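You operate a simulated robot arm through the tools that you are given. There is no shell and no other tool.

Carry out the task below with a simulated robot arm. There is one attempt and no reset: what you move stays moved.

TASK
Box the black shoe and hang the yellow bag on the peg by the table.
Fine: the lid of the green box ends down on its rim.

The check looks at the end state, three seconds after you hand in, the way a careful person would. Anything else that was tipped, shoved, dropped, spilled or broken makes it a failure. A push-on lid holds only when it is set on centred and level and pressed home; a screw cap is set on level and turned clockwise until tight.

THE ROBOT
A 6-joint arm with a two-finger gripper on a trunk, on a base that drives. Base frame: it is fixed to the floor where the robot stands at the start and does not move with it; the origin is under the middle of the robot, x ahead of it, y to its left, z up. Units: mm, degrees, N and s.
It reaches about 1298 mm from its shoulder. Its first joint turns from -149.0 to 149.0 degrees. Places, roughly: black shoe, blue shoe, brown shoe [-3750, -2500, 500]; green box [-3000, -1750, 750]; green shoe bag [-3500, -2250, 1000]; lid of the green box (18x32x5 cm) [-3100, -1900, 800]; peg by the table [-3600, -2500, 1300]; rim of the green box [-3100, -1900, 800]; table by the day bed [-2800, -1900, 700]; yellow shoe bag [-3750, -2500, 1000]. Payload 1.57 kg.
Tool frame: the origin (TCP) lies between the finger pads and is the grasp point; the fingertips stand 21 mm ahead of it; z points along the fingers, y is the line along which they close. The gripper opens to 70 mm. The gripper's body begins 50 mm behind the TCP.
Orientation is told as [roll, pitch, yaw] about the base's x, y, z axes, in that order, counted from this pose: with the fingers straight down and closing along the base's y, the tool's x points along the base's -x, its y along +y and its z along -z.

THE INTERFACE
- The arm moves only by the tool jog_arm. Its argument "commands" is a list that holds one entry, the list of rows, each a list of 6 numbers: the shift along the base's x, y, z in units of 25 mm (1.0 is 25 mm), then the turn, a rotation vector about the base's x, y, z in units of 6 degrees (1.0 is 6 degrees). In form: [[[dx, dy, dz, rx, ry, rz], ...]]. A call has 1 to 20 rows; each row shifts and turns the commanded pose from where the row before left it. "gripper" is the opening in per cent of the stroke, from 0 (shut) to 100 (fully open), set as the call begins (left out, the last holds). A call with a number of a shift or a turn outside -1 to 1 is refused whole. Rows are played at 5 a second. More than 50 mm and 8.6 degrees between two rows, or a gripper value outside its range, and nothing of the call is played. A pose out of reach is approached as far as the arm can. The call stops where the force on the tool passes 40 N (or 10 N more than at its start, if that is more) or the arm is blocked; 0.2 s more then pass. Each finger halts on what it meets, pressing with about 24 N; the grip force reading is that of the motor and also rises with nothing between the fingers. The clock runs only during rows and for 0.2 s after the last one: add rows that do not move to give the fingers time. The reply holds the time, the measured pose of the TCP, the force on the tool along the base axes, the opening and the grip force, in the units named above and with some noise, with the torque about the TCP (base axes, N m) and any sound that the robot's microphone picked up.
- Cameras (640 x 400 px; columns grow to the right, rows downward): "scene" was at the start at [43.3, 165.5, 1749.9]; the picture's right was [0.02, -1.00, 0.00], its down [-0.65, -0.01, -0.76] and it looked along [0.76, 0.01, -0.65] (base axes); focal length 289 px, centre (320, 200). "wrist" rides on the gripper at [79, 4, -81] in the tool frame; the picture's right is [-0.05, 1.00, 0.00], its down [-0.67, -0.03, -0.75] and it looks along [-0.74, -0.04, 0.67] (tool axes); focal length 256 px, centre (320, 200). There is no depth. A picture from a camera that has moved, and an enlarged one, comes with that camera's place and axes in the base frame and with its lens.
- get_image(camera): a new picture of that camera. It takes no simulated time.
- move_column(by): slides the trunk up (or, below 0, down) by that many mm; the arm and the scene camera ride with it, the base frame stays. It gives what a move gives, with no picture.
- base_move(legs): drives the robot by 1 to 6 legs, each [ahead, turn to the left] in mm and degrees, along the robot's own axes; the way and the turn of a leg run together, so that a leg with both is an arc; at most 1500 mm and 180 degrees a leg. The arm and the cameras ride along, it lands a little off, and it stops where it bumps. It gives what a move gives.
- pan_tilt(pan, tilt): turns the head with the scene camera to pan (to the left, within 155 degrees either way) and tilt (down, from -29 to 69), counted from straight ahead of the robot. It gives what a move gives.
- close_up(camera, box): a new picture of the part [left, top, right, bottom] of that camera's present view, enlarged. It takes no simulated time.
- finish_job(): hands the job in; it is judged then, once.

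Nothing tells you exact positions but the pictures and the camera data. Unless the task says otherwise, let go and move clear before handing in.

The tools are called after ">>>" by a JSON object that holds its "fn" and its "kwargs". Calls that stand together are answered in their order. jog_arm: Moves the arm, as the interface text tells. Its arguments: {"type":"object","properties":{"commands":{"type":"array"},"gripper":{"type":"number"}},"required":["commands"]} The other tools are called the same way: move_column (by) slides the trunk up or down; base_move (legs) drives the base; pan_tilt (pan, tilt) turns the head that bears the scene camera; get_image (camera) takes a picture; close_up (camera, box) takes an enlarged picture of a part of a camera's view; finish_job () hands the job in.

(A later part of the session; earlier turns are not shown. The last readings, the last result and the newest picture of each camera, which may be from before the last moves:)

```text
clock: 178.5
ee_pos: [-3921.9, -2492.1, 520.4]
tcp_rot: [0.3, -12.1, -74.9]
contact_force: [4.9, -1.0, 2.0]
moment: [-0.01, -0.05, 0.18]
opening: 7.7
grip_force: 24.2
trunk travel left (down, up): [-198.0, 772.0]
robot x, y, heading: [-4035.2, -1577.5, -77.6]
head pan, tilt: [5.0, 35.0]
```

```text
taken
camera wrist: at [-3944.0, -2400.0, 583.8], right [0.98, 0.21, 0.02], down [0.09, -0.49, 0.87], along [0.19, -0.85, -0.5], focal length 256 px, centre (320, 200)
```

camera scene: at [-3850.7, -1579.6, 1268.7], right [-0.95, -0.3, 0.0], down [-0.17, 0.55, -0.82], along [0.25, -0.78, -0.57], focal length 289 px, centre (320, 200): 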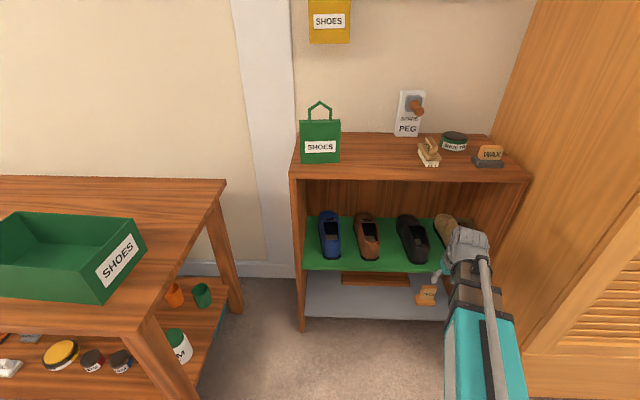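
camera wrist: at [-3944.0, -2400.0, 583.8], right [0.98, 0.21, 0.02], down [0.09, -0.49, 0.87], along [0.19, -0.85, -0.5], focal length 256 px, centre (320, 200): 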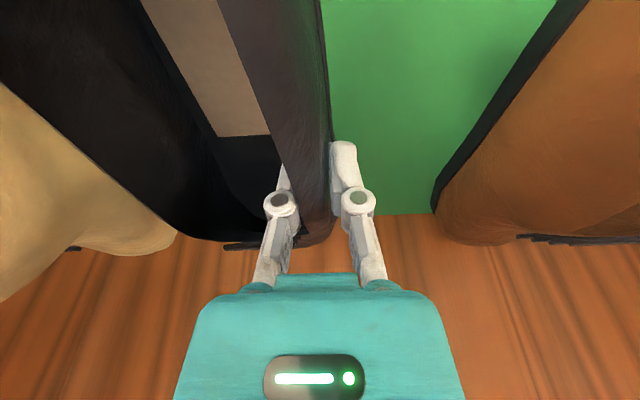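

The wall is pinched at 7.7 mm. I lift gently and check the grip.

>>> {"fn": "move_column", "kwargs": {"by": 8}}

>>> {"fn": "get_image", "kwargs": {"camera": "wrist"}}

>>> {"fn": "move_column", "kwargs": {"by": 20}}

>>> {"fn": "get_image", "kwargs": {"camera": "wrist"}}

>>> {"fn": "close_up", "kwargs": {"camera": "scene", "box": [390, 140, 510, 300]}}

```text
clock: 179.1
ee_pos: [-3922.1, -2492.3, 527.1]
tcp_rot: [0.3, -12.0, -74.9]
contact_force: [0.4, -0.7, -2.8]
moment: [0.15, -0.09, -0.03]
opening: 7.9
grip_force: 24.2
trunk travel left (down, up): [-206.0, 764.0]
robot x, y, heading: [-4035.6, -1575.8, -77.6]
head pan, tilt: [5.0, 35.0]
```

```text
taken
camera wrist: at [-3944.4, -2400.1, 591.4], right [0.98, 0.21, 0.02], down [0.09, -0.49, 0.87], along [0.19, -0.85, -0.5], focal length 256 px, centre (320, 200)
```

wrist: 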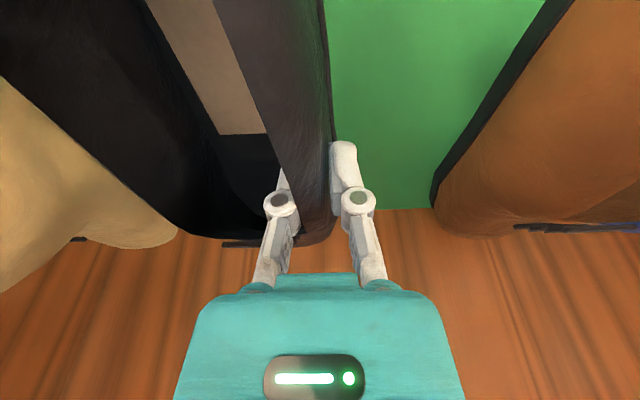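

```text
clock: 179.7
ee_pos: [-3923.2, -2490.4, 548.0]
tcp_rot: [0.3, -12.1, -74.8]
contact_force: [-1.5, 0.3, -3.3]
moment: [0.21, -0.08, 0.0]
opening: 8.0
grip_force: 23.5
trunk travel left (down, up): [-226.0, 744.0]
robot x, y, heading: [-4033.7, -1577.4, -77.4]
head pan, tilt: [5.0, 35.0]
```

```text
taken
camera wrist: at [-3944.2, -2400.2, 611.4], right [0.98, 0.21, 0.02], down [0.09, -0.49, 0.87], along [0.19, -0.85, -0.5], focal length 256 px, centre (320, 200)
```

wrist: 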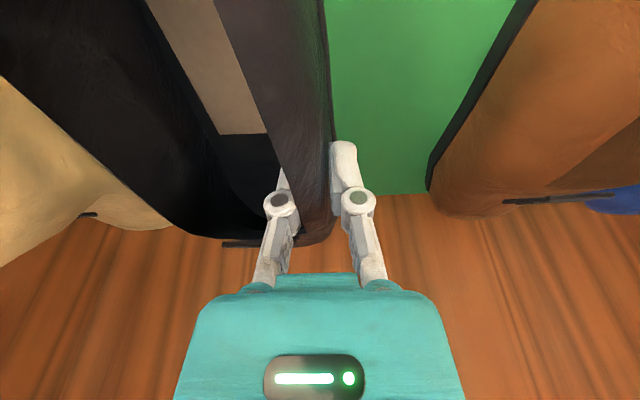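

```text
2.50 times, centred on (450, 220) of scene
camera zoom: at [-3850.6, -1580.1, 1226.7], right [-0.95, -0.3, 0.0], down [-0.17, 0.55, -0.82], along [0.25, -0.78, -0.57], focal length 723 px, centre (-5, 150)
```

zoom: 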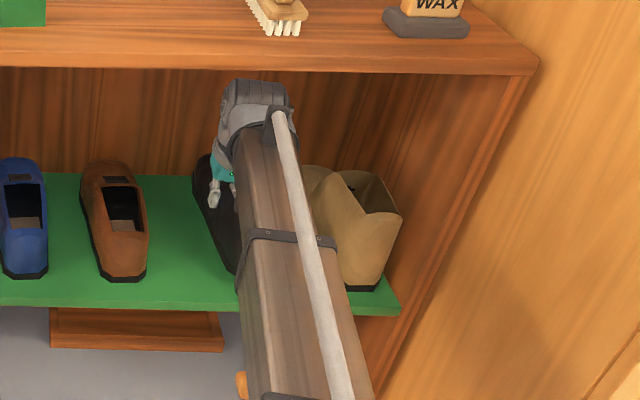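

The shoe (about 3 N) is held firmly and level. I draw it straight out of the rack.

>>> {"fn": "jog_arm", "kwargs": {"commands": [[[-0.263, 0.965, 0, 0, 0, 0], [-0.263, 0.965, 0, 0, 0, 0], [-0.263, 0.965, 0, 0, 0, 0], [-0.263, 0.965, 0, 0, 0, 0], [-0.263, 0.965, 0, 0, 0, 0], [-0.263, 0.965, 0, 0, 0, 0], [-0.263, 0.965, 0, 0, 0, 0], [-0.263, 0.965, 0, 0, 0, 0], [-0.263, 0.965, 0, 0, 0, 0], [-0.263, 0.965, 0, 0, 0, 0], [-0.263, 0.965, 0, 0, 0, 0], [-0.263, 0.965, 0, 0, 0, 0], [-0.263, 0.965, 0, 0, 0, 0], [0, 0, 0, 0, 0, 0]]]}}

>>> {"fn": "get_image", "kwargs": {"camera": "wrist"}}

>>> {"fn": "get_image", "kwargs": {"camera": "scene"}}

```text
clock: 182.7
ee_pos: [-4008.5, -2177.9, 548.5]
tcp_rot: [0.3, -12.0, -74.8]
contact_force: [0.2, 0.2, -4.5]
moment: [0.21, -0.07, 0.0]
opening: 7.6
grip_force: 24.3
trunk travel left (down, up): [-226.0, 744.0]
robot x, y, heading: [-4033.7, -1577.6, -77.7]
head pan, tilt: [5.0, 35.0]
```

```text
taken
camera wrist: at [-4030.0, -2086.0, 611.6], right [0.98, 0.21, 0.02], down [0.09, -0.49, 0.87], along [0.19, -0.85, -0.5], focal length 256 px, centre (320, 200)
```

wrist: 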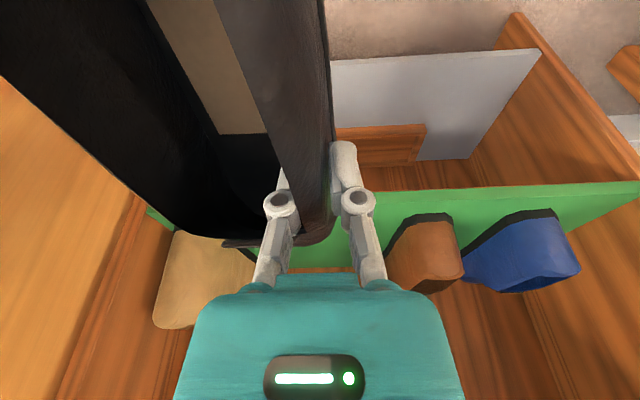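

```text
taken
camera scene: at [-3850.6, -1579.9, 1226.7], right [-0.95, -0.3, 0.0], down [-0.17, 0.55, -0.82], along [0.25, -0.78, -0.57], focal length 289 px, centre (320, 200)
```

scene: 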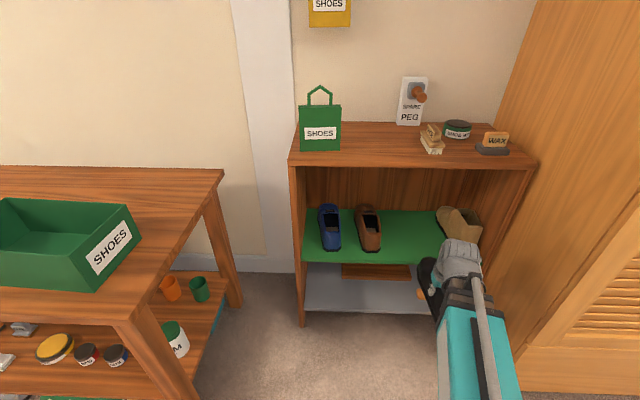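

The toe is just clear of the rack. I back the base off 150 mm for a safe margin before raising.

>>> {"fn": "base_move", "kwargs": {"legs": [[-150, 0]]}}

>>> {"fn": "move_column", "kwargs": {"by": 460}}

>>> {"fn": "get_image", "kwargs": {"camera": "wrist"}}

>>> {"fn": "pan_tilt", "kwargs": {"pan": 20, "tilt": 45}}

>>> {"fn": "get_image", "kwargs": {"camera": "scene"}}

```text
clock: 184.3
ee_pos: [-4041.1, -2028.9, 548.4]
tcp_rot: [0.2, -12.2, -74.8]
contact_force: [-0.2, 0.8, -3.8]
moment: [0.15, -0.09, -0.01]
opening: 7.7
grip_force: 23.7
trunk travel left (down, up): [-226.0, 744.0]
robot x, y, heading: [-4067.8, -1427.6, -77.4]
head pan, tilt: [5.0, 35.0]
```

```text
refused: 460 is not a number from -400 to 400
```

```text
taken
camera wrist: at [-4062.6, -1938.1, 611.7], right [0.98, 0.21, 0.02], down [0.09, -0.49, 0.87], along [0.19, -0.85, -0.5], focal length 256 px, centre (320, 200)
```

wrist: 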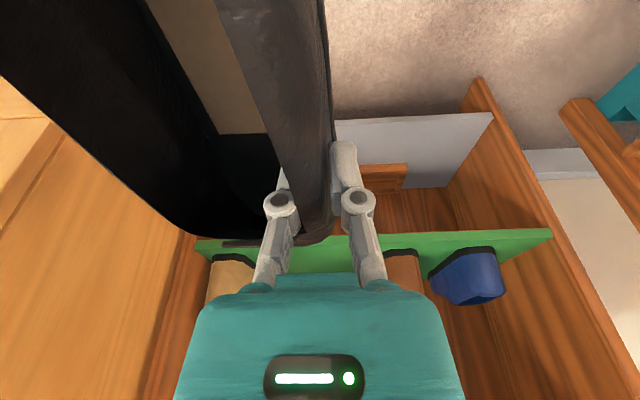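

```text
clock: 185.0
ee_pos: [-4040.8, -2029.4, 549.1]
tcp_rot: [0.3, -12.1, -74.9]
contact_force: [0.0, -0.8, -3.1]
moment: [0.18, -0.09, 0.04]
opening: 7.5
grip_force: 24.2
trunk travel left (down, up): [-226.0, 744.0]
robot x, y, heading: [-4069.0, -1430.3, -77.4]
head pan, tilt: [20.0, 45.0]
```

```text
taken
camera scene: at [-3866.1, -1416.6, 1211.9], right [-0.84, -0.54, 0.0], down [-0.38, 0.6, -0.71], along [0.38, -0.6, -0.71], focal length 289 px, centre (320, 200)
```

scene: 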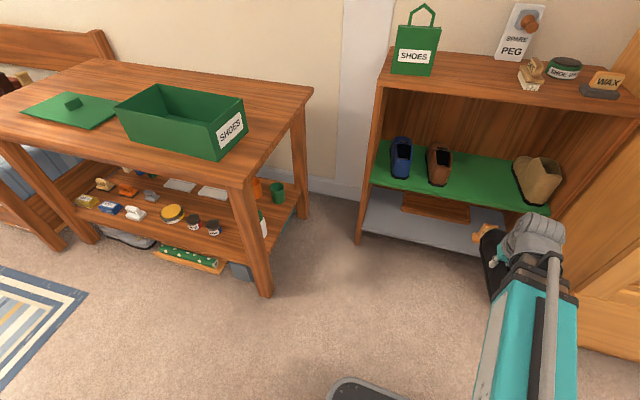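

I raise the shoe well above table and box height (two steps).

>>> {"fn": "move_column", "kwargs": {"by": 400}}

>>> {"fn": "move_column", "kwargs": {"by": 50}}

>>> {"fn": "get_image", "kwargs": {"camera": "wrist"}}

>>> {"fn": "get_image", "kwargs": {"camera": "scene"}}

```text
clock: 188.9
ee_pos: [-4040.9, -2030.7, 948.3]
tcp_rot: [0.3, -12.1, -74.7]
contact_force: [0.3, 0.1, -4.1]
moment: [0.21, -0.1, 0.03]
opening: 7.8
grip_force: 23.6
trunk travel left (down, up): [-626.0, 344.0]
robot x, y, heading: [-4067.9, -1429.4, -77.4]
head pan, tilt: [20.0, 45.0]
```

```text
clock: 189.8
ee_pos: [-4041.4, -2029.9, 998.4]
tcp_rot: [0.3, -12.1, -74.7]
contact_force: [0.3, 0.2, -3.0]
moment: [0.17, -0.06, -0.02]
opening: 7.6
grip_force: 23.8
trunk travel left (down, up): [-676.0, 294.0]
robot x, y, heading: [-4065.4, -1426.7, -77.4]
head pan, tilt: [20.0, 45.0]
```

```text
taken
camera wrist: at [-4062.5, -1938.3, 1061.6], right [0.98, 0.21, 0.02], down [0.09, -0.49, 0.87], along [0.19, -0.85, -0.5], focal length 256 px, centre (320, 200)
```

wrist: 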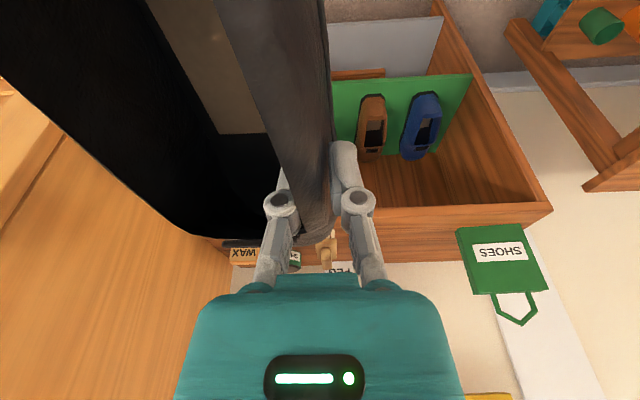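

```text
taken
camera scene: at [-3866.1, -1416.8, 1661.9], right [-0.84, -0.54, 0.0], down [-0.38, 0.6, -0.71], along [0.38, -0.6, -0.71], focal length 289 px, centre (320, 200)
```

scene: 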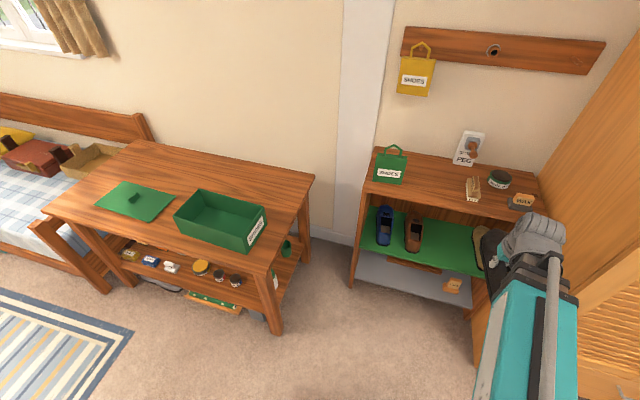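

Bag hangs fine and the shoe is clear. I now swing left, turning the shoe about 87° so its length matches the box's long side.

>>> {"fn": "jog_arm", "kwargs": {"commands": [[[0.972, 0.219, 0, 0, 0, 0.808], [0.972, 0.219, 0, 0, 0, 0.808], [0.972, 0.219, 0, 0, 0, 0.808], [0.972, 0.219, 0, 0, 0, 0.808], [0.972, 0.219, 0, 0, 0, 0.808], [0.972, 0.219, 0, 0, 0, 0.808], [0.972, 0.219, 0, 0, 0, 0.808], [0.972, 0.219, 0, 0, 0, 0.808], [0.972, 0.219, 0, 0, 0, 0.808], [0.972, 0.219, 0, 0, 0, 0.808], [0.972, 0.219, 0, 0, 0, 0.808], [0.972, 0.219, 0, 0, 0, 0.808], [0.972, 0.219, 0, 0, 0, 0.808], [0.972, 0.219, 0, 0, 0, 0.808], [0.972, 0.219, 0, 0, 0, 0.808], [0.972, 0.219, 0, 0, 0, 0.808], [0.972, 0.219, 0, 0, 0, 0.808], [0.972, 0.219, 0, 0, 0, 0.808]]]}}

>>> {"fn": "get_image", "kwargs": {"camera": "wrist"}}

>>> {"fn": "get_image", "kwargs": {"camera": "scene"}}

```text
clock: 193.6
ee_pos: [-3605.0, -1932.5, 998.1]
tcp_rot: [0.3, -12.1, 12.6]
contact_force: [-0.5, 0.0, -4.2]
moment: [0.06, 0.16, -0.01]
opening: 7.7
grip_force: 23.7
trunk travel left (down, up): [-676.0, 294.0]
robot x, y, heading: [-4069.7, -1429.7, -77.5]
head pan, tilt: [20.0, 45.0]
```

```text
taken
camera wrist: at [-3698.5, -1948.7, 1061.5], right [-0.17, 0.99, 0.02], down [0.49, 0.07, 0.87], along [0.85, 0.15, -0.5], focal length 256 px, centre (320, 200)
```

wrist: 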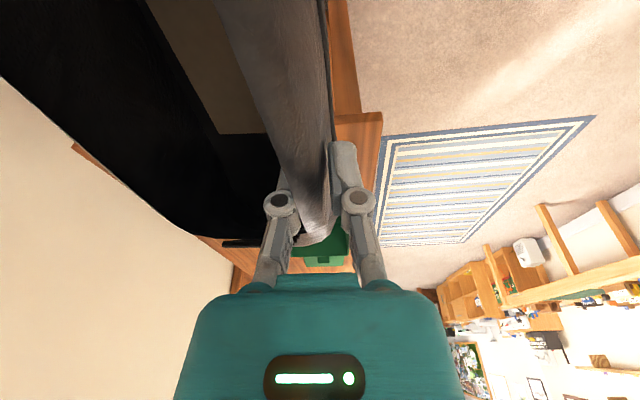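

```text
taken
camera scene: at [-3865.7, -1416.7, 1661.8], right [-0.84, -0.54, 0.0], down [-0.38, 0.6, -0.71], along [0.38, -0.6, -0.71], focal length 289 px, centre (320, 200)
```

scene: 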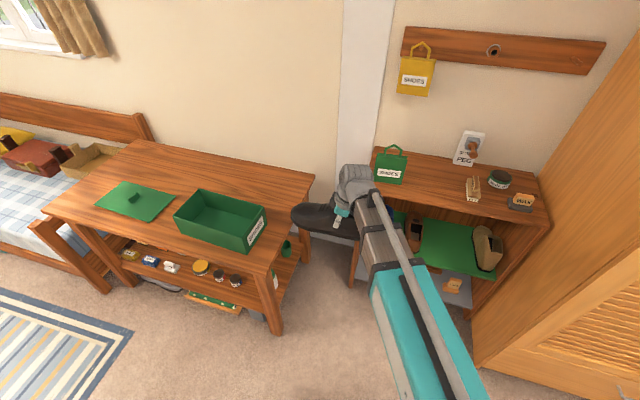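

The shoe is turned lengthwise. Now I carry it over the box.

>>> {"fn": "jog_arm", "kwargs": {"commands": [[[0.976, 0.221, 0, 0, 0, 0], [0.976, 0.221, 0, 0, 0, 0], [0.976, 0.221, 0, 0, 0, 0], [0.976, 0.221, 0, 0, 0, 0], [0.976, 0.221, 0, 0, 0, 0], [0.976, 0.221, 0, 0, 0, 0], [0.976, 0.221, 0, 0, 0, 0], [0.976, 0.221, 0, 0, 0, 0], [0.976, 0.221, 0, 0, 0, 0], [0.976, 0.221, 0, 0, 0, 0], [0.976, 0.221, 0, 0, 0, 0], [0.976, 0.221, 0, 0, 0, 0], [0.976, 0.221, 0, 0, 0, 0], [0.976, 0.221, 0, 0, 0, 0], [0.976, 0.221, 0, 0, 0, 0], [0.976, 0.221, 0, 0, 0, 0], [0.976, 0.221, 0, 0, 0, 0], [0.976, 0.221, 0, 0, 0, 0], [0, 0, 0, 0, 0, 0]]]}}

>>> {"fn": "pan_tilt", "kwargs": {"pan": 50, "tilt": 45}}

>>> {"fn": "get_image", "kwargs": {"camera": "scene"}}

>>> {"fn": "get_image", "kwargs": {"camera": "wrist"}}

```text
clock: 197.6
ee_pos: [-3163.5, -1833.0, 998.6]
tcp_rot: [0.3, -12.1, 12.6]
contact_force: [0.3, 0.4, -4.1]
moment: [0.08, 0.17, -0.03]
opening: 7.6
grip_force: 23.6
trunk travel left (down, up): [-676.0, 294.0]
robot x, y, heading: [-4067.0, -1428.4, -77.4]
head pan, tilt: [20.0, 45.0]
```

```text
clock: 198.5
ee_pos: [-3162.7, -1833.2, 997.7]
tcp_rot: [0.3, -12.0, 12.5]
contact_force: [0.8, 0.3, -3.5]
moment: [0.08, 0.18, -0.01]
opening: 8.0
grip_force: 23.7
trunk travel left (down, up): [-676.0, 294.0]
robot x, y, heading: [-4067.1, -1426.0, -77.2]
head pan, tilt: [50.0, 45.0]
```

```text
taken
camera scene: at [-3837.0, -1385.6, 1661.8], right [-0.46, -0.89, 0.0], down [-0.63, 0.33, -0.71], along [0.63, -0.33, -0.71], focal length 289 px, centre (320, 200)
```

scene: 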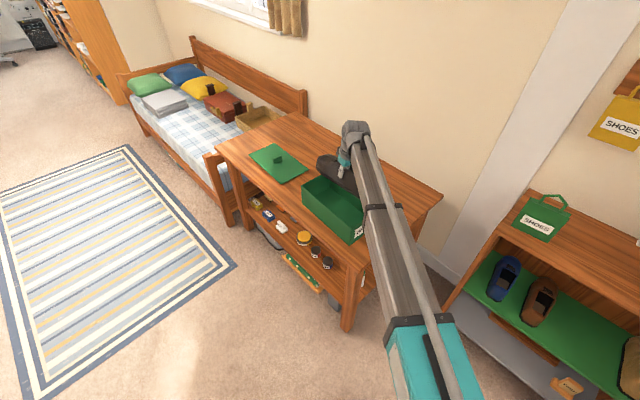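

```text
taken
camera wrist: at [-3256.7, -1850.4, 1061.4], right [-0.17, 0.99, 0.02], down [0.49, 0.07, 0.87], along [0.85, 0.15, -0.5], focal length 256 px, centre (320, 200)
```

wrist: 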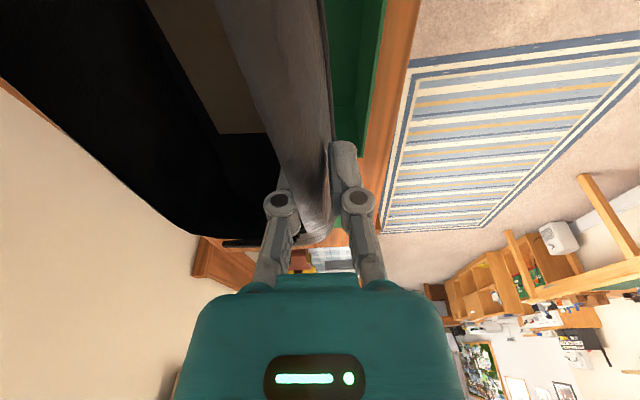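

>>> {"fn": "close_up", "kwargs": {"camera": "scene", "box": [240, 110, 420, 260]}}

```text
2.67 times, centred on (330, 185) of scene
camera zoom: at [-3837.0, -1385.6, 1661.8], right [-0.46, -0.89, 0.0], down [-0.63, 0.33, -0.71], along [0.63, -0.33, -0.71], focal length 771 px, centre (293, 240)
```

zoom: 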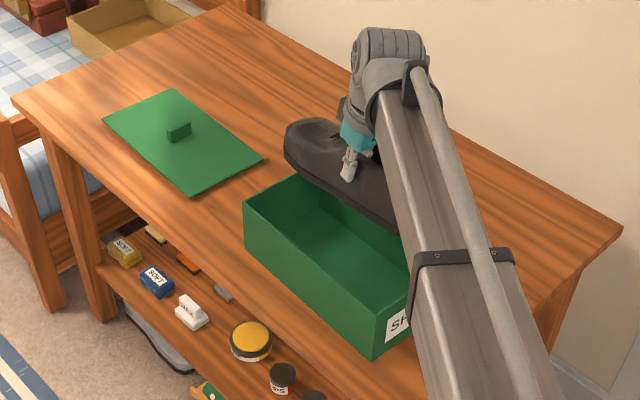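

Let me lower until the sole is just above the rim and check alignment from the scene camera.

>>> {"fn": "move_column", "kwargs": {"by": -75}}

>>> {"fn": "close_up", "kwargs": {"camera": "scene", "box": [240, 90, 420, 240]}}

>>> {"fn": "get_image", "kwargs": {"camera": "wrist"}}

```text
clock: 199.7
ee_pos: [-3163.0, -1832.5, 923.5]
tcp_rot: [0.3, -12.1, 12.5]
contact_force: [-0.1, -0.4, -3.5]
moment: [0.09, 0.17, -0.02]
opening: 7.9
grip_force: 24.0
trunk travel left (down, up): [-601.0, 369.0]
robot x, y, heading: [-4067.6, -1430.5, -77.5]
head pan, tilt: [50.0, 45.0]
```

```text
2.67 times, centred on (330, 165) of scene
camera zoom: at [-3837.2, -1385.5, 1586.8], right [-0.46, -0.89, 0.0], down [-0.63, 0.33, -0.71], along [0.63, -0.33, -0.71], focal length 771 px, centre (293, 293)
```

zoom: 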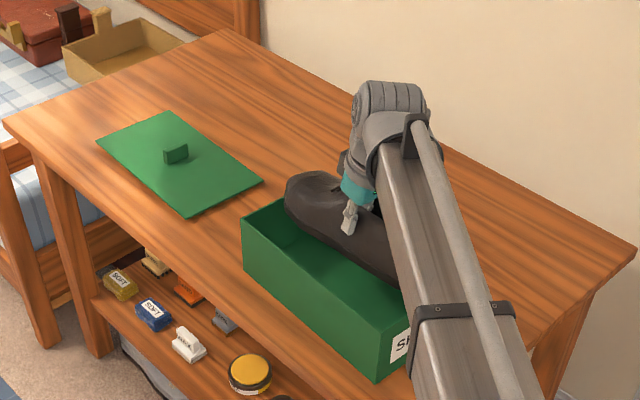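

```text
taken
camera wrist: at [-3256.9, -1850.3, 986.5], right [-0.17, 0.99, 0.02], down [0.49, 0.07, 0.87], along [0.85, 0.15, -0.5], focal length 256 px, centre (320, 200)
```

wrist: 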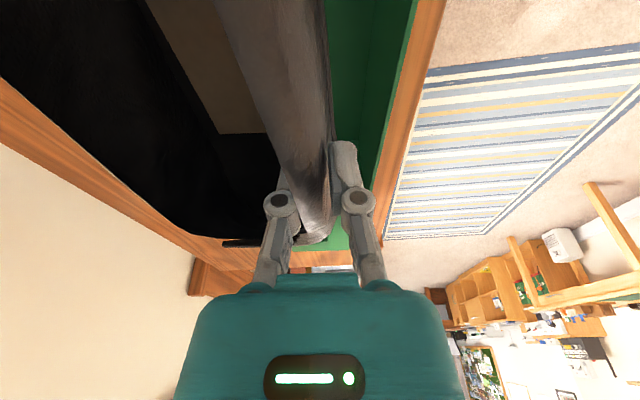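

Computed positions: toe and heel each have about 20 mm to the end walls, sides clear. I nudge 6 mm left (keeps the wrist camera off the right rim) and lower into the box.

>>> {"fn": "jog_arm", "kwargs": {"commands": [[[0.234, 0.052, 0, 0, 0, 0], [0, 0, 0, 0, 0, 0]]]}}

>>> {"fn": "move_column", "kwargs": {"by": -90}}

>>> {"fn": "close_up", "kwargs": {"camera": "scene", "box": [250, 60, 430, 210]}}

>>> {"fn": "get_image", "kwargs": {"camera": "wrist"}}

```text
clock: 200.3
ee_pos: [-3157.4, -1830.9, 922.2]
tcp_rot: [0.2, -12.1, 12.5]
contact_force: [0.8, -0.7, -2.5]
moment: [0.09, 0.14, 0.01]
opening: 7.9
grip_force: 24.4
trunk travel left (down, up): [-601.0, 369.0]
robot x, y, heading: [-4067.4, -1430.3, -77.6]
head pan, tilt: [50.0, 45.0]
```

```text
clock: 201.5
ee_pos: [-3156.7, -1831.7, 833.7]
tcp_rot: [0.3, -12.1, 12.5]
contact_force: [-0.8, 0.3, -4.0]
moment: [0.09, 0.18, 0.0]
opening: 7.8
grip_force: 24.3
trunk travel left (down, up): [-511.0, 459.0]
robot x, y, heading: [-4068.5, -1428.7, -77.6]
head pan, tilt: [50.0, 45.0]
```

```text
2.67 times, centred on (340, 135) of scene
camera zoom: at [-3837.2, -1385.5, 1496.8], right [-0.46, -0.89, 0.0], down [-0.63, 0.33, -0.71], along [0.63, -0.33, -0.71], focal length 771 px, centre (267, 373)
```

zoom: 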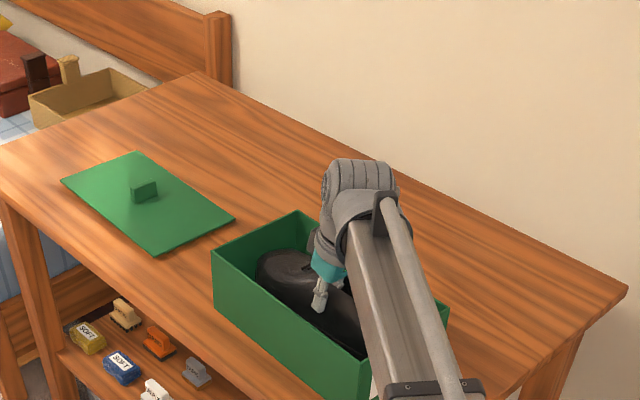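

```text
taken
camera wrist: at [-3250.8, -1849.1, 896.5], right [-0.17, 0.99, 0.02], down [0.49, 0.07, 0.87], along [0.85, 0.15, -0.5], focal length 256 px, centre (320, 200)
```

wrist: 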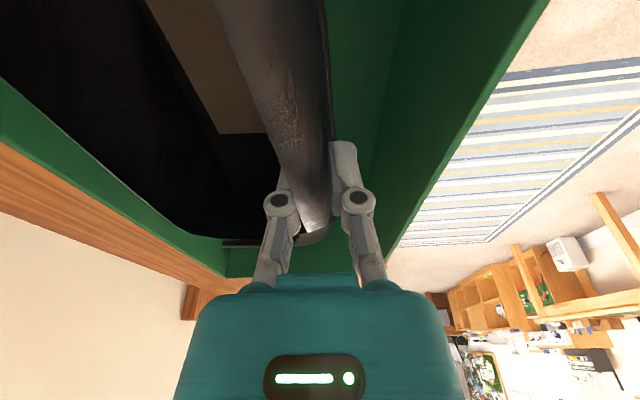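

The shoe is inside the walls without contact. I lower the rest in small steps.

>>> {"fn": "move_column", "kwargs": {"by": -32}}

>>> {"fn": "move_column", "kwargs": {"by": -6}}

>>> {"fn": "move_column", "kwargs": {"by": -4}}

>>> {"fn": "get_image", "kwargs": {"camera": "wrist"}}

>>> {"fn": "close_up", "kwargs": {"camera": "scene", "box": [260, 50, 420, 190]}}

```text
clock: 202.3
ee_pos: [-3156.2, -1832.7, 801.9]
tcp_rot: [0.3, -12.1, 12.4]
contact_force: [0.4, 0.8, -3.1]
moment: [0.11, 0.21, -0.02]
opening: 7.8
grip_force: 24.4
trunk travel left (down, up): [-479.0, 491.0]
robot x, y, heading: [-4068.0, -1430.5, -77.4]
head pan, tilt: [50.0, 45.0]
```

```text
clock: 202.8
ee_pos: [-3157.8, -1830.7, 796.1]
tcp_rot: [0.3, -12.1, 12.5]
contact_force: [-2.6, 0.2, 1.3]
moment: [0.13, -0.28, 0.17]
opening: 8.0
grip_force: 24.1
trunk travel left (down, up): [-473.0, 497.0]
robot x, y, heading: [-4067.0, -1426.2, -77.7]
head pan, tilt: [50.0, 45.0]
```

```text
clock: 203.4
ee_pos: [-3157.3, -1831.2, 794.9]
tcp_rot: [0.2, -12.3, 12.5]
contact_force: [3.1, -1.8, 29.5]
moment: [-0.08, -0.14, 0.14]
opening: 7.9
grip_force: 24.0
trunk travel left (down, up): [-469.0, 501.0]
robot x, y, heading: [-4065.5, -1431.7, -77.7]
head pan, tilt: [50.0, 45.0]
```

```text
taken
camera wrist: at [-3252.0, -1848.5, 857.4], right [-0.17, 0.99, 0.01], down [0.49, 0.07, 0.87], along [0.86, 0.15, -0.49], focal length 256 px, centre (320, 200)
```

wrist: 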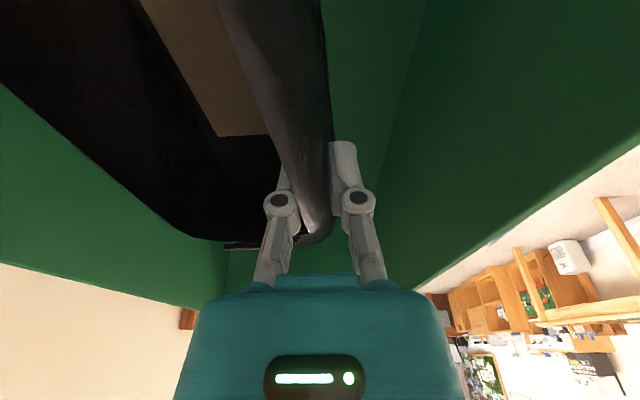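

```text
2.86 times, centred on (340, 120) of scene
camera zoom: at [-3840.7, -1383.8, 1455.8], right [-0.46, -0.89, 0.0], down [-0.63, 0.33, -0.71], along [0.63, -0.33, -0.71], focal length 826 px, centre (263, 429)
```

zoom: 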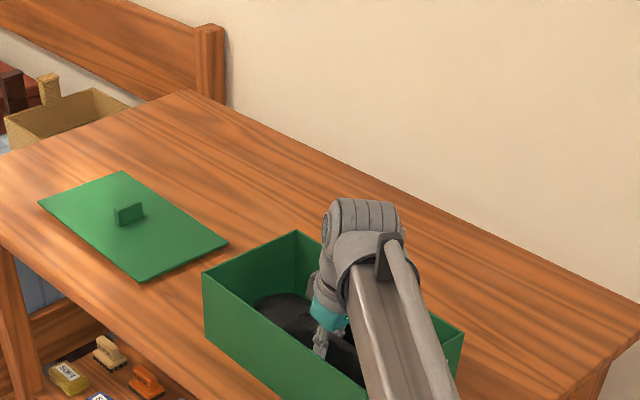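

The sole is on the box floor (toe first, then flat). I relieve slightly and open.

>>> {"fn": "move_column", "kwargs": {"by": 2}}

>>> {"fn": "jog_arm", "kwargs": {"commands": [[[0, 0, 0, 0, 0, 0], [0, 0, 0, 0, 0, 0], [0, 0, 0, 0, 0, 0], [0, 0, 0, 0, 0, 0]]], "gripper": 50}}

>>> {"fn": "get_image", "kwargs": {"camera": "wrist"}}

```text
clock: 203.9
ee_pos: [-3158.5, -1831.6, 794.2]
tcp_rot: [0.3, -12.2, 12.4]
contact_force: [3.1, 0.1, 14.9]
moment: [0.05, -0.46, 0.18]
opening: 7.9
grip_force: 23.9
trunk travel left (down, up): [-471.0, 499.0]
robot x, y, heading: [-4071.6, -1433.7, -77.5]
head pan, tilt: [50.0, 45.0]
```

```text
clock: 204.9
ee_pos: [-3156.3, -1831.6, 793.9]
tcp_rot: [0.3, -12.1, 12.5]
contact_force: [0.6, -0.7, 0.9]
moment: [0.02, 0.05, -0.02]
opening: 34.8
grip_force: 0.0
trunk travel left (down, up): [-471.0, 499.0]
robot x, y, heading: [-4067.4, -1428.8, -77.5]
head pan, tilt: [50.0, 45.0]
```

```text
taken
camera wrist: at [-3251.0, -1849.1, 856.7], right [-0.17, 0.99, 0.02], down [0.49, 0.07, 0.87], along [0.85, 0.15, -0.5], focal length 256 px, centre (320, 200)
```

wrist: 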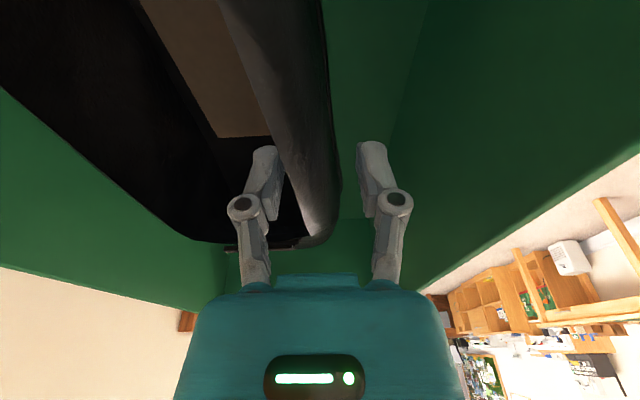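

The shoe is released in the box. I raise straight up and look.

>>> {"fn": "move_column", "kwargs": {"by": 180}}

>>> {"fn": "get_image", "kwargs": {"camera": "wrist"}}

>>> {"fn": "close_up", "kwargs": {"camera": "scene", "box": [240, 100, 420, 250]}}

```text
clock: 206.9
ee_pos: [-3158.1, -1831.2, 973.6]
tcp_rot: [0.4, -12.1, 12.7]
contact_force: [-0.3, 0.1, 0.0]
moment: [0.01, -0.02, -0.03]
opening: 35.2
grip_force: 0.0
trunk travel left (down, up): [-651.0, 319.0]
robot x, y, heading: [-4068.4, -1425.6, -77.3]
head pan, tilt: [50.0, 45.0]
```

```text
taken
camera wrist: at [-3250.9, -1849.1, 1036.6], right [-0.17, 0.99, 0.02], down [0.49, 0.07, 0.87], along [0.85, 0.15, -0.5], focal length 256 px, centre (320, 200)
```

wrist: 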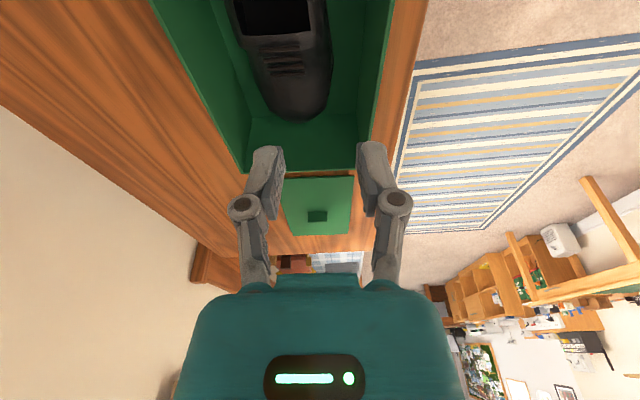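

```text
2.67 times, centred on (330, 175) of scene
camera zoom: at [-3837.4, -1385.3, 1636.8], right [-0.46, -0.89, 0.0], down [-0.63, 0.33, -0.71], along [0.63, -0.33, -0.71], focal length 771 px, centre (293, 267)
```

zoom: 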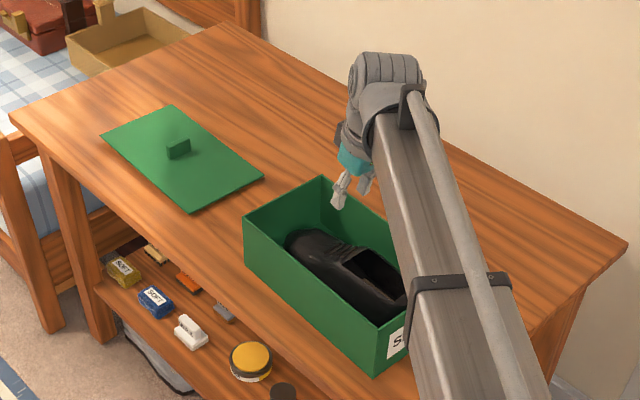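

The black shoe lies flat in the box, clear of the rim. Next the lid: I straighten the tool, raise, fold the arm in front of the robot with the lid-grasp yaw, then reposition the base further left.

>>> {"fn": "move_column", "kwargs": {"by": 120}}

>>> {"fn": "jog_arm", "kwargs": {"commands": [[[0, 0, 0, -0.218, 0.976, 0], [0, 0, 0, -0.218, 0.976, 0], [-0.918, -0.215, 0, 0, 0, -0.882], [-0.918, -0.215, 0, 0, 0, -0.882], [-0.918, -0.215, 0, 0, 0, -0.882], [-0.918, -0.215, 0, 0, 0, -0.882], [-0.918, -0.215, 0, 0, 0, -0.882], [-0.918, -0.215, 0, 0, 0, -0.882], [-0.918, -0.215, 0, 0, 0, -0.882], [-0.918, -0.215, 0, 0, 0, -0.882], [-0.918, -0.215, 0, 0, 0, -0.882], [-0.918, -0.215, 0, 0, 0, -0.882], [-0.918, -0.215, 0, 0, 0, -0.882], [-0.918, -0.215, 0, 0, 0, -0.882], [-0.918, -0.215, 0, 0, 0, -0.882], [-0.918, -0.215, 0, 0, 0, -0.882], [-0.918, -0.215, 0, 0, 0, -0.882], [-0.918, -0.215, 0, 0, 0, -0.882], [-0.918, -0.215, 0, 0, 0, -0.882]]], "gripper": 100}}

>>> {"fn": "jog_arm", "kwargs": {"commands": [[[-0.918, -0.215, 0, 0, 0, 0], [-0.918, -0.215, 0, 0, 0, 0], [-0.918, -0.215, 0, 0, 0, 0], [-0.918, -0.215, 0, 0, 0, 0], [-0.918, -0.215, 0, 0, 0, 0], [-0.918, -0.215, 0, 0, 0, 0], [-0.918, -0.215, 0, 0, 0, 0], [-0.918, -0.215, 0, 0, 0, 0], [-0.918, -0.215, 0, 0, 0, 0], [-0.918, -0.215, 0, 0, 0, 0], [-0.918, -0.215, 0, 0, 0, 0], [-0.918, -0.215, 0, 0, 0, 0], [-0.918, -0.215, 0, 0, 0, 0], [-0.918, -0.215, 0, 0, 0, 0], [-0.918, -0.215, 0, 0, 0, 0], [-0.918, -0.215, 0, 0, 0, 0], [-0.918, -0.215, 0, 0, 0, 0]]]}}

>>> {"fn": "pan_tilt", "kwargs": {"pan": 20, "tilt": 45}}

>>> {"fn": "get_image", "kwargs": {"camera": "scene"}}

```text
clock: 208.4
ee_pos: [-3156.8, -1830.5, 1093.0]
tcp_rot: [0.2, -12.2, 12.5]
contact_force: [-1.5, -0.5, 0.2]
moment: [-0.01, -0.01, 0.0]
opening: 35.0
grip_force: 0.1
trunk travel left (down, up): [-771.0, 199.0]
robot x, y, heading: [-4068.0, -1431.6, -77.4]
head pan, tilt: [50.0, 45.0]
```

```text
clock: 212.4
ee_pos: [-3546.1, -1923.7, 1090.4]
tcp_rot: [0.3, -0.1, -77.6]
contact_force: [0.6, -1.5, 0.4]
moment: [-0.01, 0.0, 0.02]
opening: 70.1
grip_force: 0.1
out of reach, approached as far as the arm can: row 1
trunk travel left (down, up): [-771.0, 199.0]
robot x, y, heading: [-4067.9, -1434.7, -77.7]
head pan, tilt: [50.0, 45.0]
```

```text
clock: 216.0
ee_pos: [-3937.0, -2015.6, 1090.1]
tcp_rot: [0.3, -0.1, -77.5]
contact_force: [-0.5, 0.2, -0.3]
moment: [-0.03, 0.0, 0.0]
opening: 70.2
grip_force: 0.1
trunk travel left (down, up): [-771.0, 199.0]
robot x, y, heading: [-4065.7, -1427.5, -77.9]
head pan, tilt: [50.0, 45.0]
```

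```text
clock: 216.9
ee_pos: [-3936.0, -2014.5, 1089.5]
tcp_rot: [0.3, -0.1, -77.5]
contact_force: [0.1, -0.2, -0.2]
moment: [0.03, -0.02, 0.0]
opening: 70.1
grip_force: 0.0
trunk travel left (down, up): [-771.0, 199.0]
robot x, y, heading: [-4069.3, -1427.9, -77.5]
head pan, tilt: [20.0, 45.0]
```

```text
taken
camera scene: at [-3866.0, -1416.3, 1756.9], right [-0.84, -0.54, 0.0], down [-0.38, 0.6, -0.71], along [0.38, -0.6, -0.71], focal length 289 px, centre (320, 200)
```

scene: 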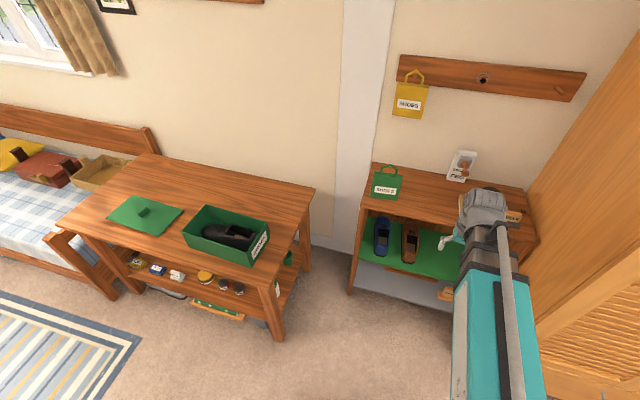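

Everything in place. I move the base left along the table.

>>> {"fn": "base_move", "kwargs": {"legs": [[0, 92], [600, 0], [0, -90]]}}

>>> {"fn": "pan_tilt", "kwargs": {"pan": 15, "tilt": 50}}

>>> {"fn": "get_image", "kwargs": {"camera": "scene"}}

>>> {"fn": "get_image", "kwargs": {"camera": "wrist"}}

```text
clock: 232.5
ee_pos: [-3295.9, -1854.0, 1090.4]
tcp_rot: [0.3, -0.1, -74.6]
contact_force: [0.0, 0.4, -0.8]
moment: [0.0, 0.03, 0.0]
opening: 70.1
grip_force: 0.1
trunk travel left (down, up): [-771.0, 199.0]
robot x, y, heading: [-3457.7, -1272.8, -74.8]
head pan, tilt: [20.0, 45.0]
```

```text
clock: 233.1
ee_pos: [-3295.6, -1854.1, 1090.2]
tcp_rot: [0.4, -0.1, -74.6]
contact_force: [-0.4, 0.6, 1.4]
moment: [-0.01, -0.03, 0.02]
opening: 70.2
grip_force: 0.1
trunk travel left (down, up): [-771.0, 199.0]
robot x, y, heading: [-3458.6, -1270.9, -74.6]
head pan, tilt: [15.0, 50.0]
```

```text
taken
camera scene: at [-3263.9, -1251.9, 1750.0], right [-0.86, -0.51, 0.0], down [-0.39, 0.66, -0.64], along [0.32, -0.56, -0.77], focal length 289 px, centre (320, 200)
```

scene: 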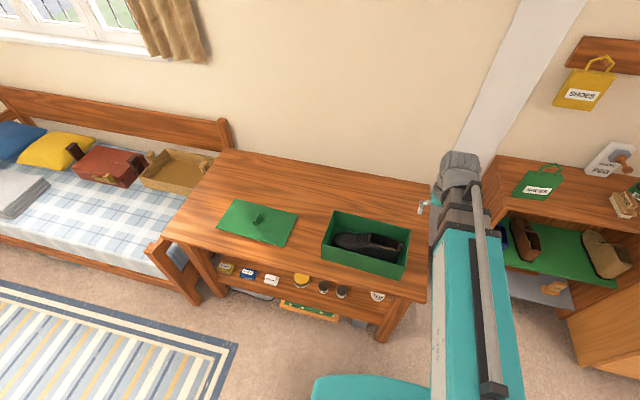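

```text
taken
camera wrist: at [-3314.1, -1776.2, 1170.9], right [0.98, 0.21, 0.01], down [0.14, -0.65, 0.75], along [0.16, -0.73, -0.67], focal length 256 px, centre (320, 200)
```

wrist: 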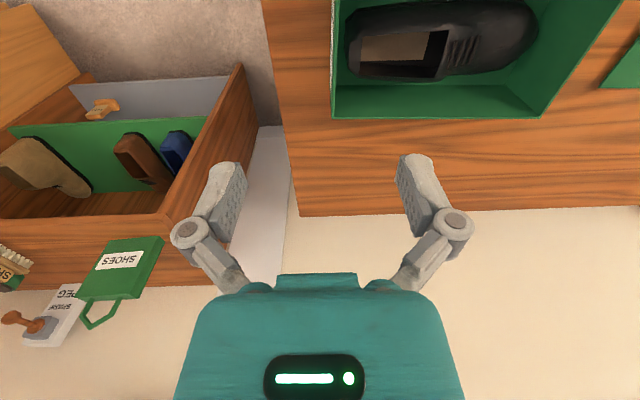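

I move over the box to verify from the wrist camera that the box hasn't shifted, before fetching the lid.

>>> {"fn": "jog_arm", "kwargs": {"commands": [[[0.888, 0.1, 0, 0, 0, -0.47], [0.888, 0.1, 0, 0, 0, 0], [0.888, 0.1, 0, 0, 0, 0], [0.888, 0.1, 0, 0, 0, 0], [0.888, 0.1, 0, 0, 0, 0], [0.888, 0.1, 0, 0, 0, 0], [0.888, 0.1, 0, 0, 0, 0], [0.888, 0.1, 0, 0, 0, 0], [0, 0, 0, 0, 0, 0]]]}}

>>> {"fn": "get_image", "kwargs": {"camera": "wrist"}}

>>> {"fn": "close_up", "kwargs": {"camera": "scene", "box": [200, 170, 440, 320]}}

```text
clock: 235.1
ee_pos: [-3117.8, -1833.7, 1089.1]
tcp_rot: [0.3, -0.1, -77.4]
contact_force: [0.3, 0.3, 0.2]
moment: [0.0, -0.02, -0.01]
opening: 69.9
grip_force: 0.1
trunk travel left (down, up): [-771.0, 199.0]
robot x, y, heading: [-3458.4, -1274.6, -74.6]
head pan, tilt: [15.0, 50.0]
```

```text
taken
camera wrist: at [-3132.9, -1755.9, 1170.9], right [0.99, 0.17, 0.01], down [0.11, -0.66, 0.75], along [0.13, -0.73, -0.67], focal length 256 px, centre (320, 200)
```

wrist: 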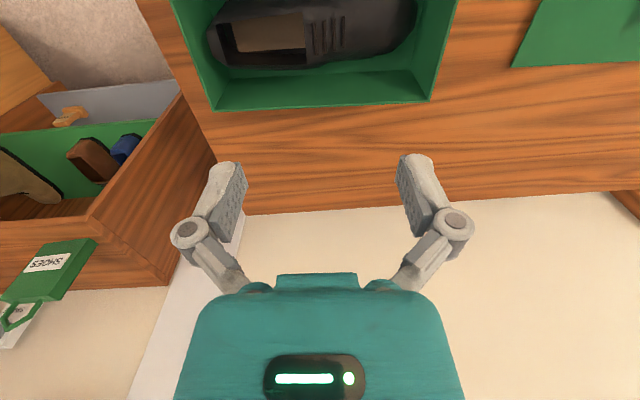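

```text
2.67 times, centred on (320, 245) of scene
camera zoom: at [-3263.8, -1251.9, 1750.0], right [-0.86, -0.5, 0.0], down [-0.39, 0.66, -0.64], along [0.32, -0.55, -0.77], focal length 771 px, centre (320, 80)
```

zoom: 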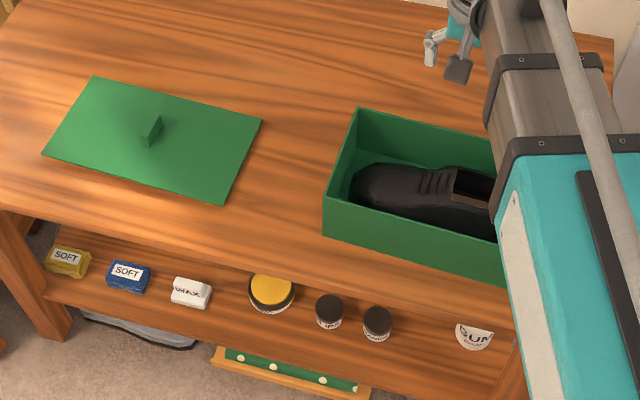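

>>> {"fn": "close_up", "kwargs": {"camera": "wrist", "box": [160, 0, 480, 200]}}

```text
2.00 times, centred on (320, 100) of wrist
camera zoom: at [-3132.9, -1755.9, 1170.9], right [0.99, 0.17, 0.01], down [0.11, -0.66, 0.75], along [0.13, -0.73, -0.67], focal length 512 px, centre (320, 400)
```

zoom: 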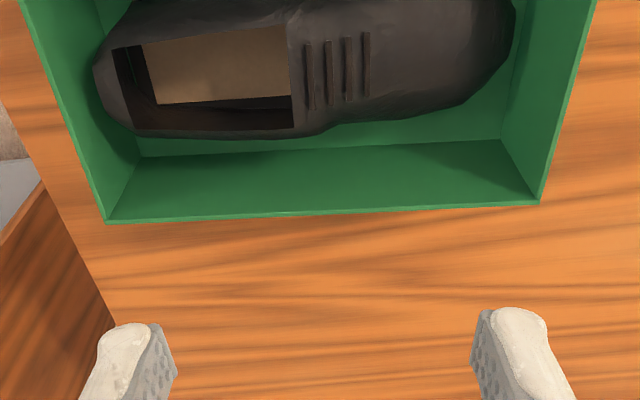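

The box rim matches its earlier position to within measurement error. Now I go over the lid's knob on the table.

>>> {"fn": "jog_arm", "kwargs": {"commands": [[[0.9643, 0.1695, 0, 0, 0, 0], [0.9643, 0.1695, 0, 0, 0, 0], [0.9643, 0.1695, 0, 0, 0, 0], [0.9643, 0.1695, 0, 0, 0, 0], [0.9643, 0.1695, 0, 0, 0, 0], [0.9643, 0.1695, 0, 0, 0, 0], [0.9643, 0.1695, 0, 0, 0, 0], [0.9643, 0.1695, 0, 0, 0, 0], [0.9643, 0.1695, 0, 0, 0, 0], [0.9643, 0.1695, 0, 0, 0, 0], [0.9643, 0.1695, 0, 0, 0, 0], [0.9643, 0.1695, 0, 0, 0, 0], [0.9643, 0.1695, 0, 0, 0, 0], [0.9643, 0.1695, 0, 0, 0, 0], [0.9643, 0.1695, 0, 0, 0, 0], [0.9643, 0.1695, 0, 0, 0, 0], [0.9643, 0.1695, 0, 0, 0, 0], [0.9643, 0.1695, 0, 0, 0, 0], [0.9643, 0.1695, 0, 0, 0, 0], [0, 0, 0, 0, 0, 0]]]}}

>>> {"fn": "move_column", "kwargs": {"by": -250}}

>>> {"fn": "get_image", "kwargs": {"camera": "wrist"}}

>>> {"fn": "get_image", "kwargs": {"camera": "scene"}}

```text
clock: 239.3
ee_pos: [-2658.0, -1752.2, 1089.2]
tcp_rot: [0.3, -0.1, -77.4]
contact_force: [-0.3, -0.4, -1.0]
moment: [0.0, 0.0, -0.01]
opening: 70.2
grip_force: 0.0
trunk travel left (down, up): [-771.0, 199.0]
robot x, y, heading: [-3452.7, -1275.1, -75.0]
head pan, tilt: [15.0, 50.0]
```

```text
clock: 241.9
ee_pos: [-2659.1, -1752.7, 840.4]
tcp_rot: [0.3, -0.1, -77.4]
contact_force: [-0.1, -0.1, 0.0]
moment: [0.0, 0.02, 0.02]
opening: 70.3
grip_force: 0.1
trunk travel left (down, up): [-521.0, 449.0]
robot x, y, heading: [-3453.9, -1274.2, -74.4]
head pan, tilt: [15.0, 50.0]
```

```text
taken
camera wrist: at [-2673.1, -1675.1, 920.9], right [0.99, 0.17, 0.01], down [0.11, -0.66, 0.75], along [0.13, -0.73, -0.67], focal length 256 px, centre (320, 200)
```

wrist: 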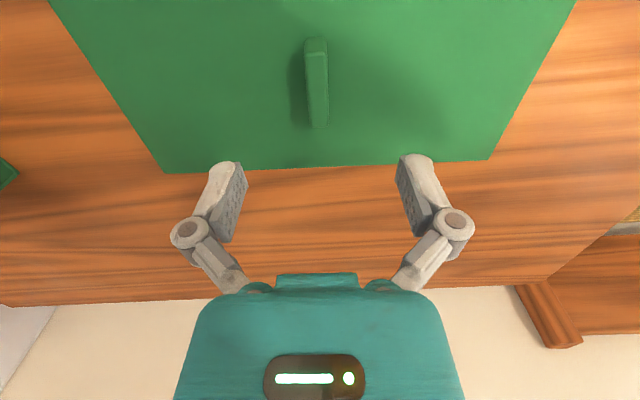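

```text
taken
camera scene: at [-3263.9, -1251.9, 1500.0], right [-0.86, -0.5, 0.0], down [-0.39, 0.66, -0.64], along [0.32, -0.55, -0.77], focal length 289 px, centre (320, 200)
```

scene: 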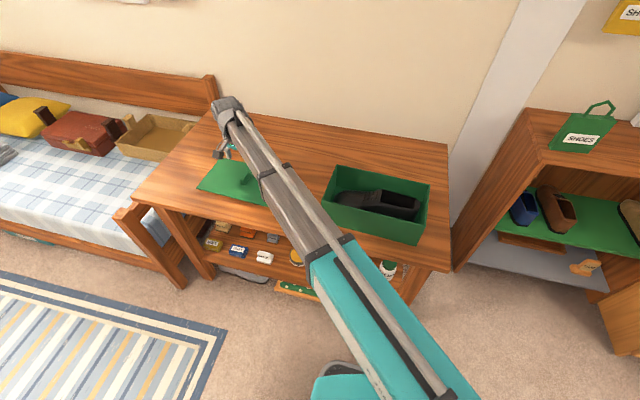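

Knob is centred. I lower to grasp depth (TCP ≈ 756) and close.

>>> {"fn": "move_column", "kwargs": {"by": -84}}

>>> {"fn": "get_image", "kwargs": {"camera": "wrist"}}

>>> {"fn": "jog_arm", "kwargs": {"commands": [[[0, 0, 0, 0, 0, 0], [0, 0, 0, 0, 0, 0], [0, 0, 0, 0, 0, 0], [0, 0, 0, 0, 0, 0], [0, 0, 0, 0, 0, 0], [0, 0, 0, 0, 0, 0]]], "gripper": 0}}

>>> {"fn": "get_image", "kwargs": {"camera": "wrist"}}

```text
clock: 243.1
ee_pos: [-2659.3, -1752.9, 755.8]
tcp_rot: [0.3, -0.2, -77.4]
contact_force: [0.1, 0.0, -0.9]
moment: [0.01, 0.03, 0.01]
opening: 70.0
grip_force: 0.0
trunk travel left (down, up): [-437.0, 533.0]
robot x, y, heading: [-3452.9, -1274.7, -74.7]
head pan, tilt: [15.0, 50.0]
```

```text
taken
camera wrist: at [-2673.2, -1675.0, 836.9], right [0.99, 0.17, 0.01], down [0.11, -0.66, 0.75], along [0.13, -0.73, -0.67], focal length 256 px, centre (320, 200)
```

wrist: 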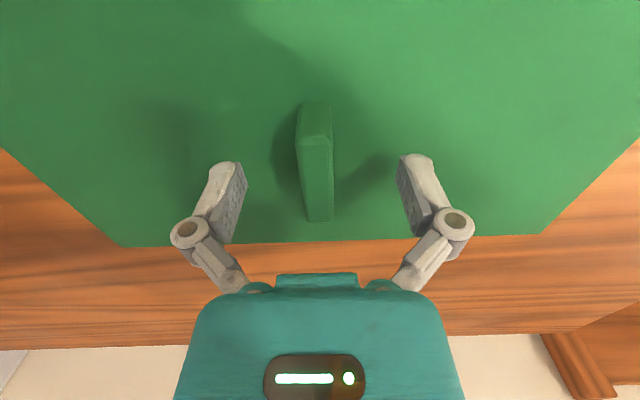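

```text
clock: 244.5
ee_pos: [-2659.1, -1752.0, 756.2]
tcp_rot: [0.2, -0.1, -77.4]
contact_force: [-0.2, 0.7, 2.4]
moment: [-0.01, 0.05, -0.03]
opening: 13.5
grip_force: 23.9
trunk travel left (down, up): [-437.0, 533.0]
robot x, y, heading: [-3457.0, -1273.9, -74.7]
head pan, tilt: [15.0, 50.0]
```

```text
taken
camera wrist: at [-2673.3, -1675.0, 837.1], right [0.99, 0.17, 0.01], down [0.11, -0.66, 0.75], along [0.13, -0.73, -0.67], focal length 256 px, centre (320, 200)
```

wrist: 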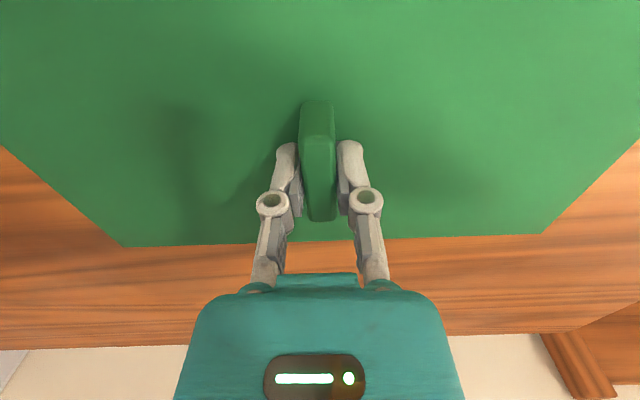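

Knob gripped (13.5 mm). Lift gently, then carry back over the box.

>>> {"fn": "move_column", "kwargs": {"by": 20}}

>>> {"fn": "get_image", "kwargs": {"camera": "wrist"}}

>>> {"fn": "move_column", "kwargs": {"by": 180}}

>>> {"fn": "get_image", "kwargs": {"camera": "wrist"}}

>>> {"fn": "get_image", "kwargs": {"camera": "scene"}}

```text
clock: 245.2
ee_pos: [-2658.5, -1753.0, 775.1]
tcp_rot: [0.3, 0.0, -77.4]
contact_force: [0.8, -0.7, -0.9]
moment: [0.02, -0.01, 0.02]
opening: 13.5
grip_force: 24.0
trunk travel left (down, up): [-457.0, 513.0]
robot x, y, heading: [-3458.2, -1274.0, -74.8]
head pan, tilt: [15.0, 50.0]
```

```text
taken
camera wrist: at [-2673.0, -1675.1, 856.7], right [0.99, 0.17, 0.01], down [0.11, -0.66, 0.75], along [0.13, -0.73, -0.67], focal length 256 px, centre (320, 200)
```

wrist: 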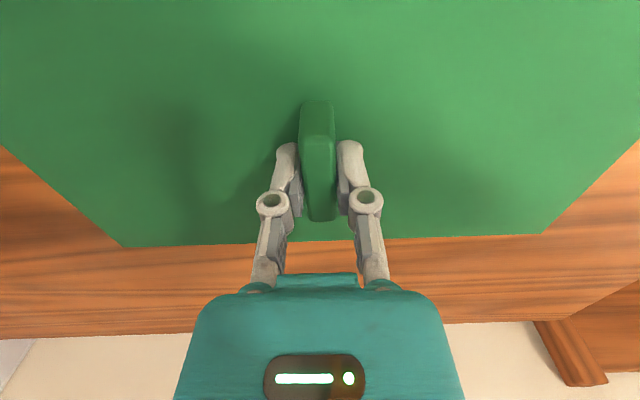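

```text
clock: 247.2
ee_pos: [-2659.1, -1753.0, 954.3]
tcp_rot: [0.3, -0.1, -77.4]
contact_force: [-0.2, -0.5, -2.0]
moment: [-0.01, 0.0, -0.01]
opening: 13.6
grip_force: 24.7
trunk travel left (down, up): [-637.0, 333.0]
robot x, y, heading: [-3456.0, -1275.9, -74.8]
head pan, tilt: [15.0, 50.0]
```

```text
taken
camera wrist: at [-2672.9, -1675.2, 1036.7], right [0.99, 0.17, 0.0], down [0.11, -0.66, 0.75], along [0.13, -0.73, -0.67], focal length 256 px, centre (320, 200)
```

wrist: 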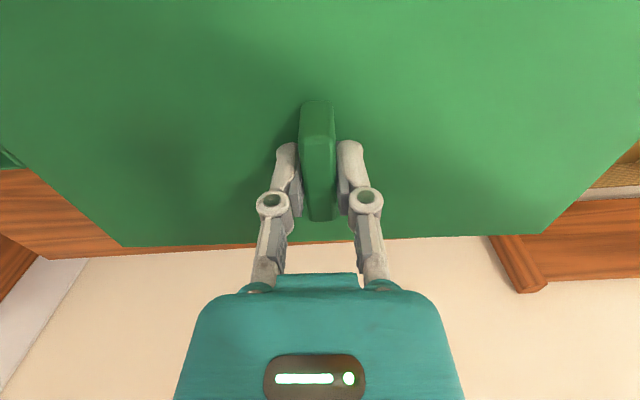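

```text
taken
camera scene: at [-3263.6, -1252.1, 1615.9], right [-0.86, -0.5, 0.0], down [-0.39, 0.66, -0.64], along [0.32, -0.55, -0.77], focal length 289 px, centre (320, 200)
```

scene: 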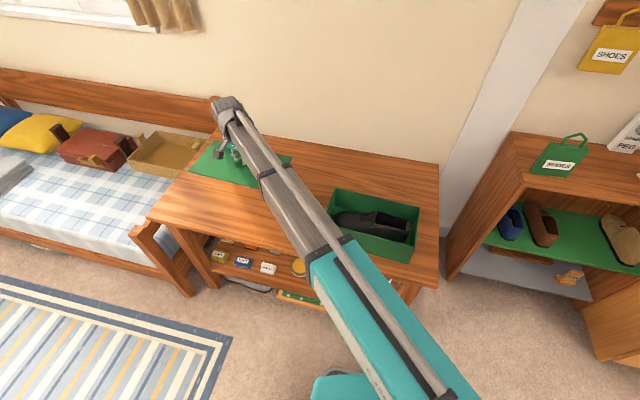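

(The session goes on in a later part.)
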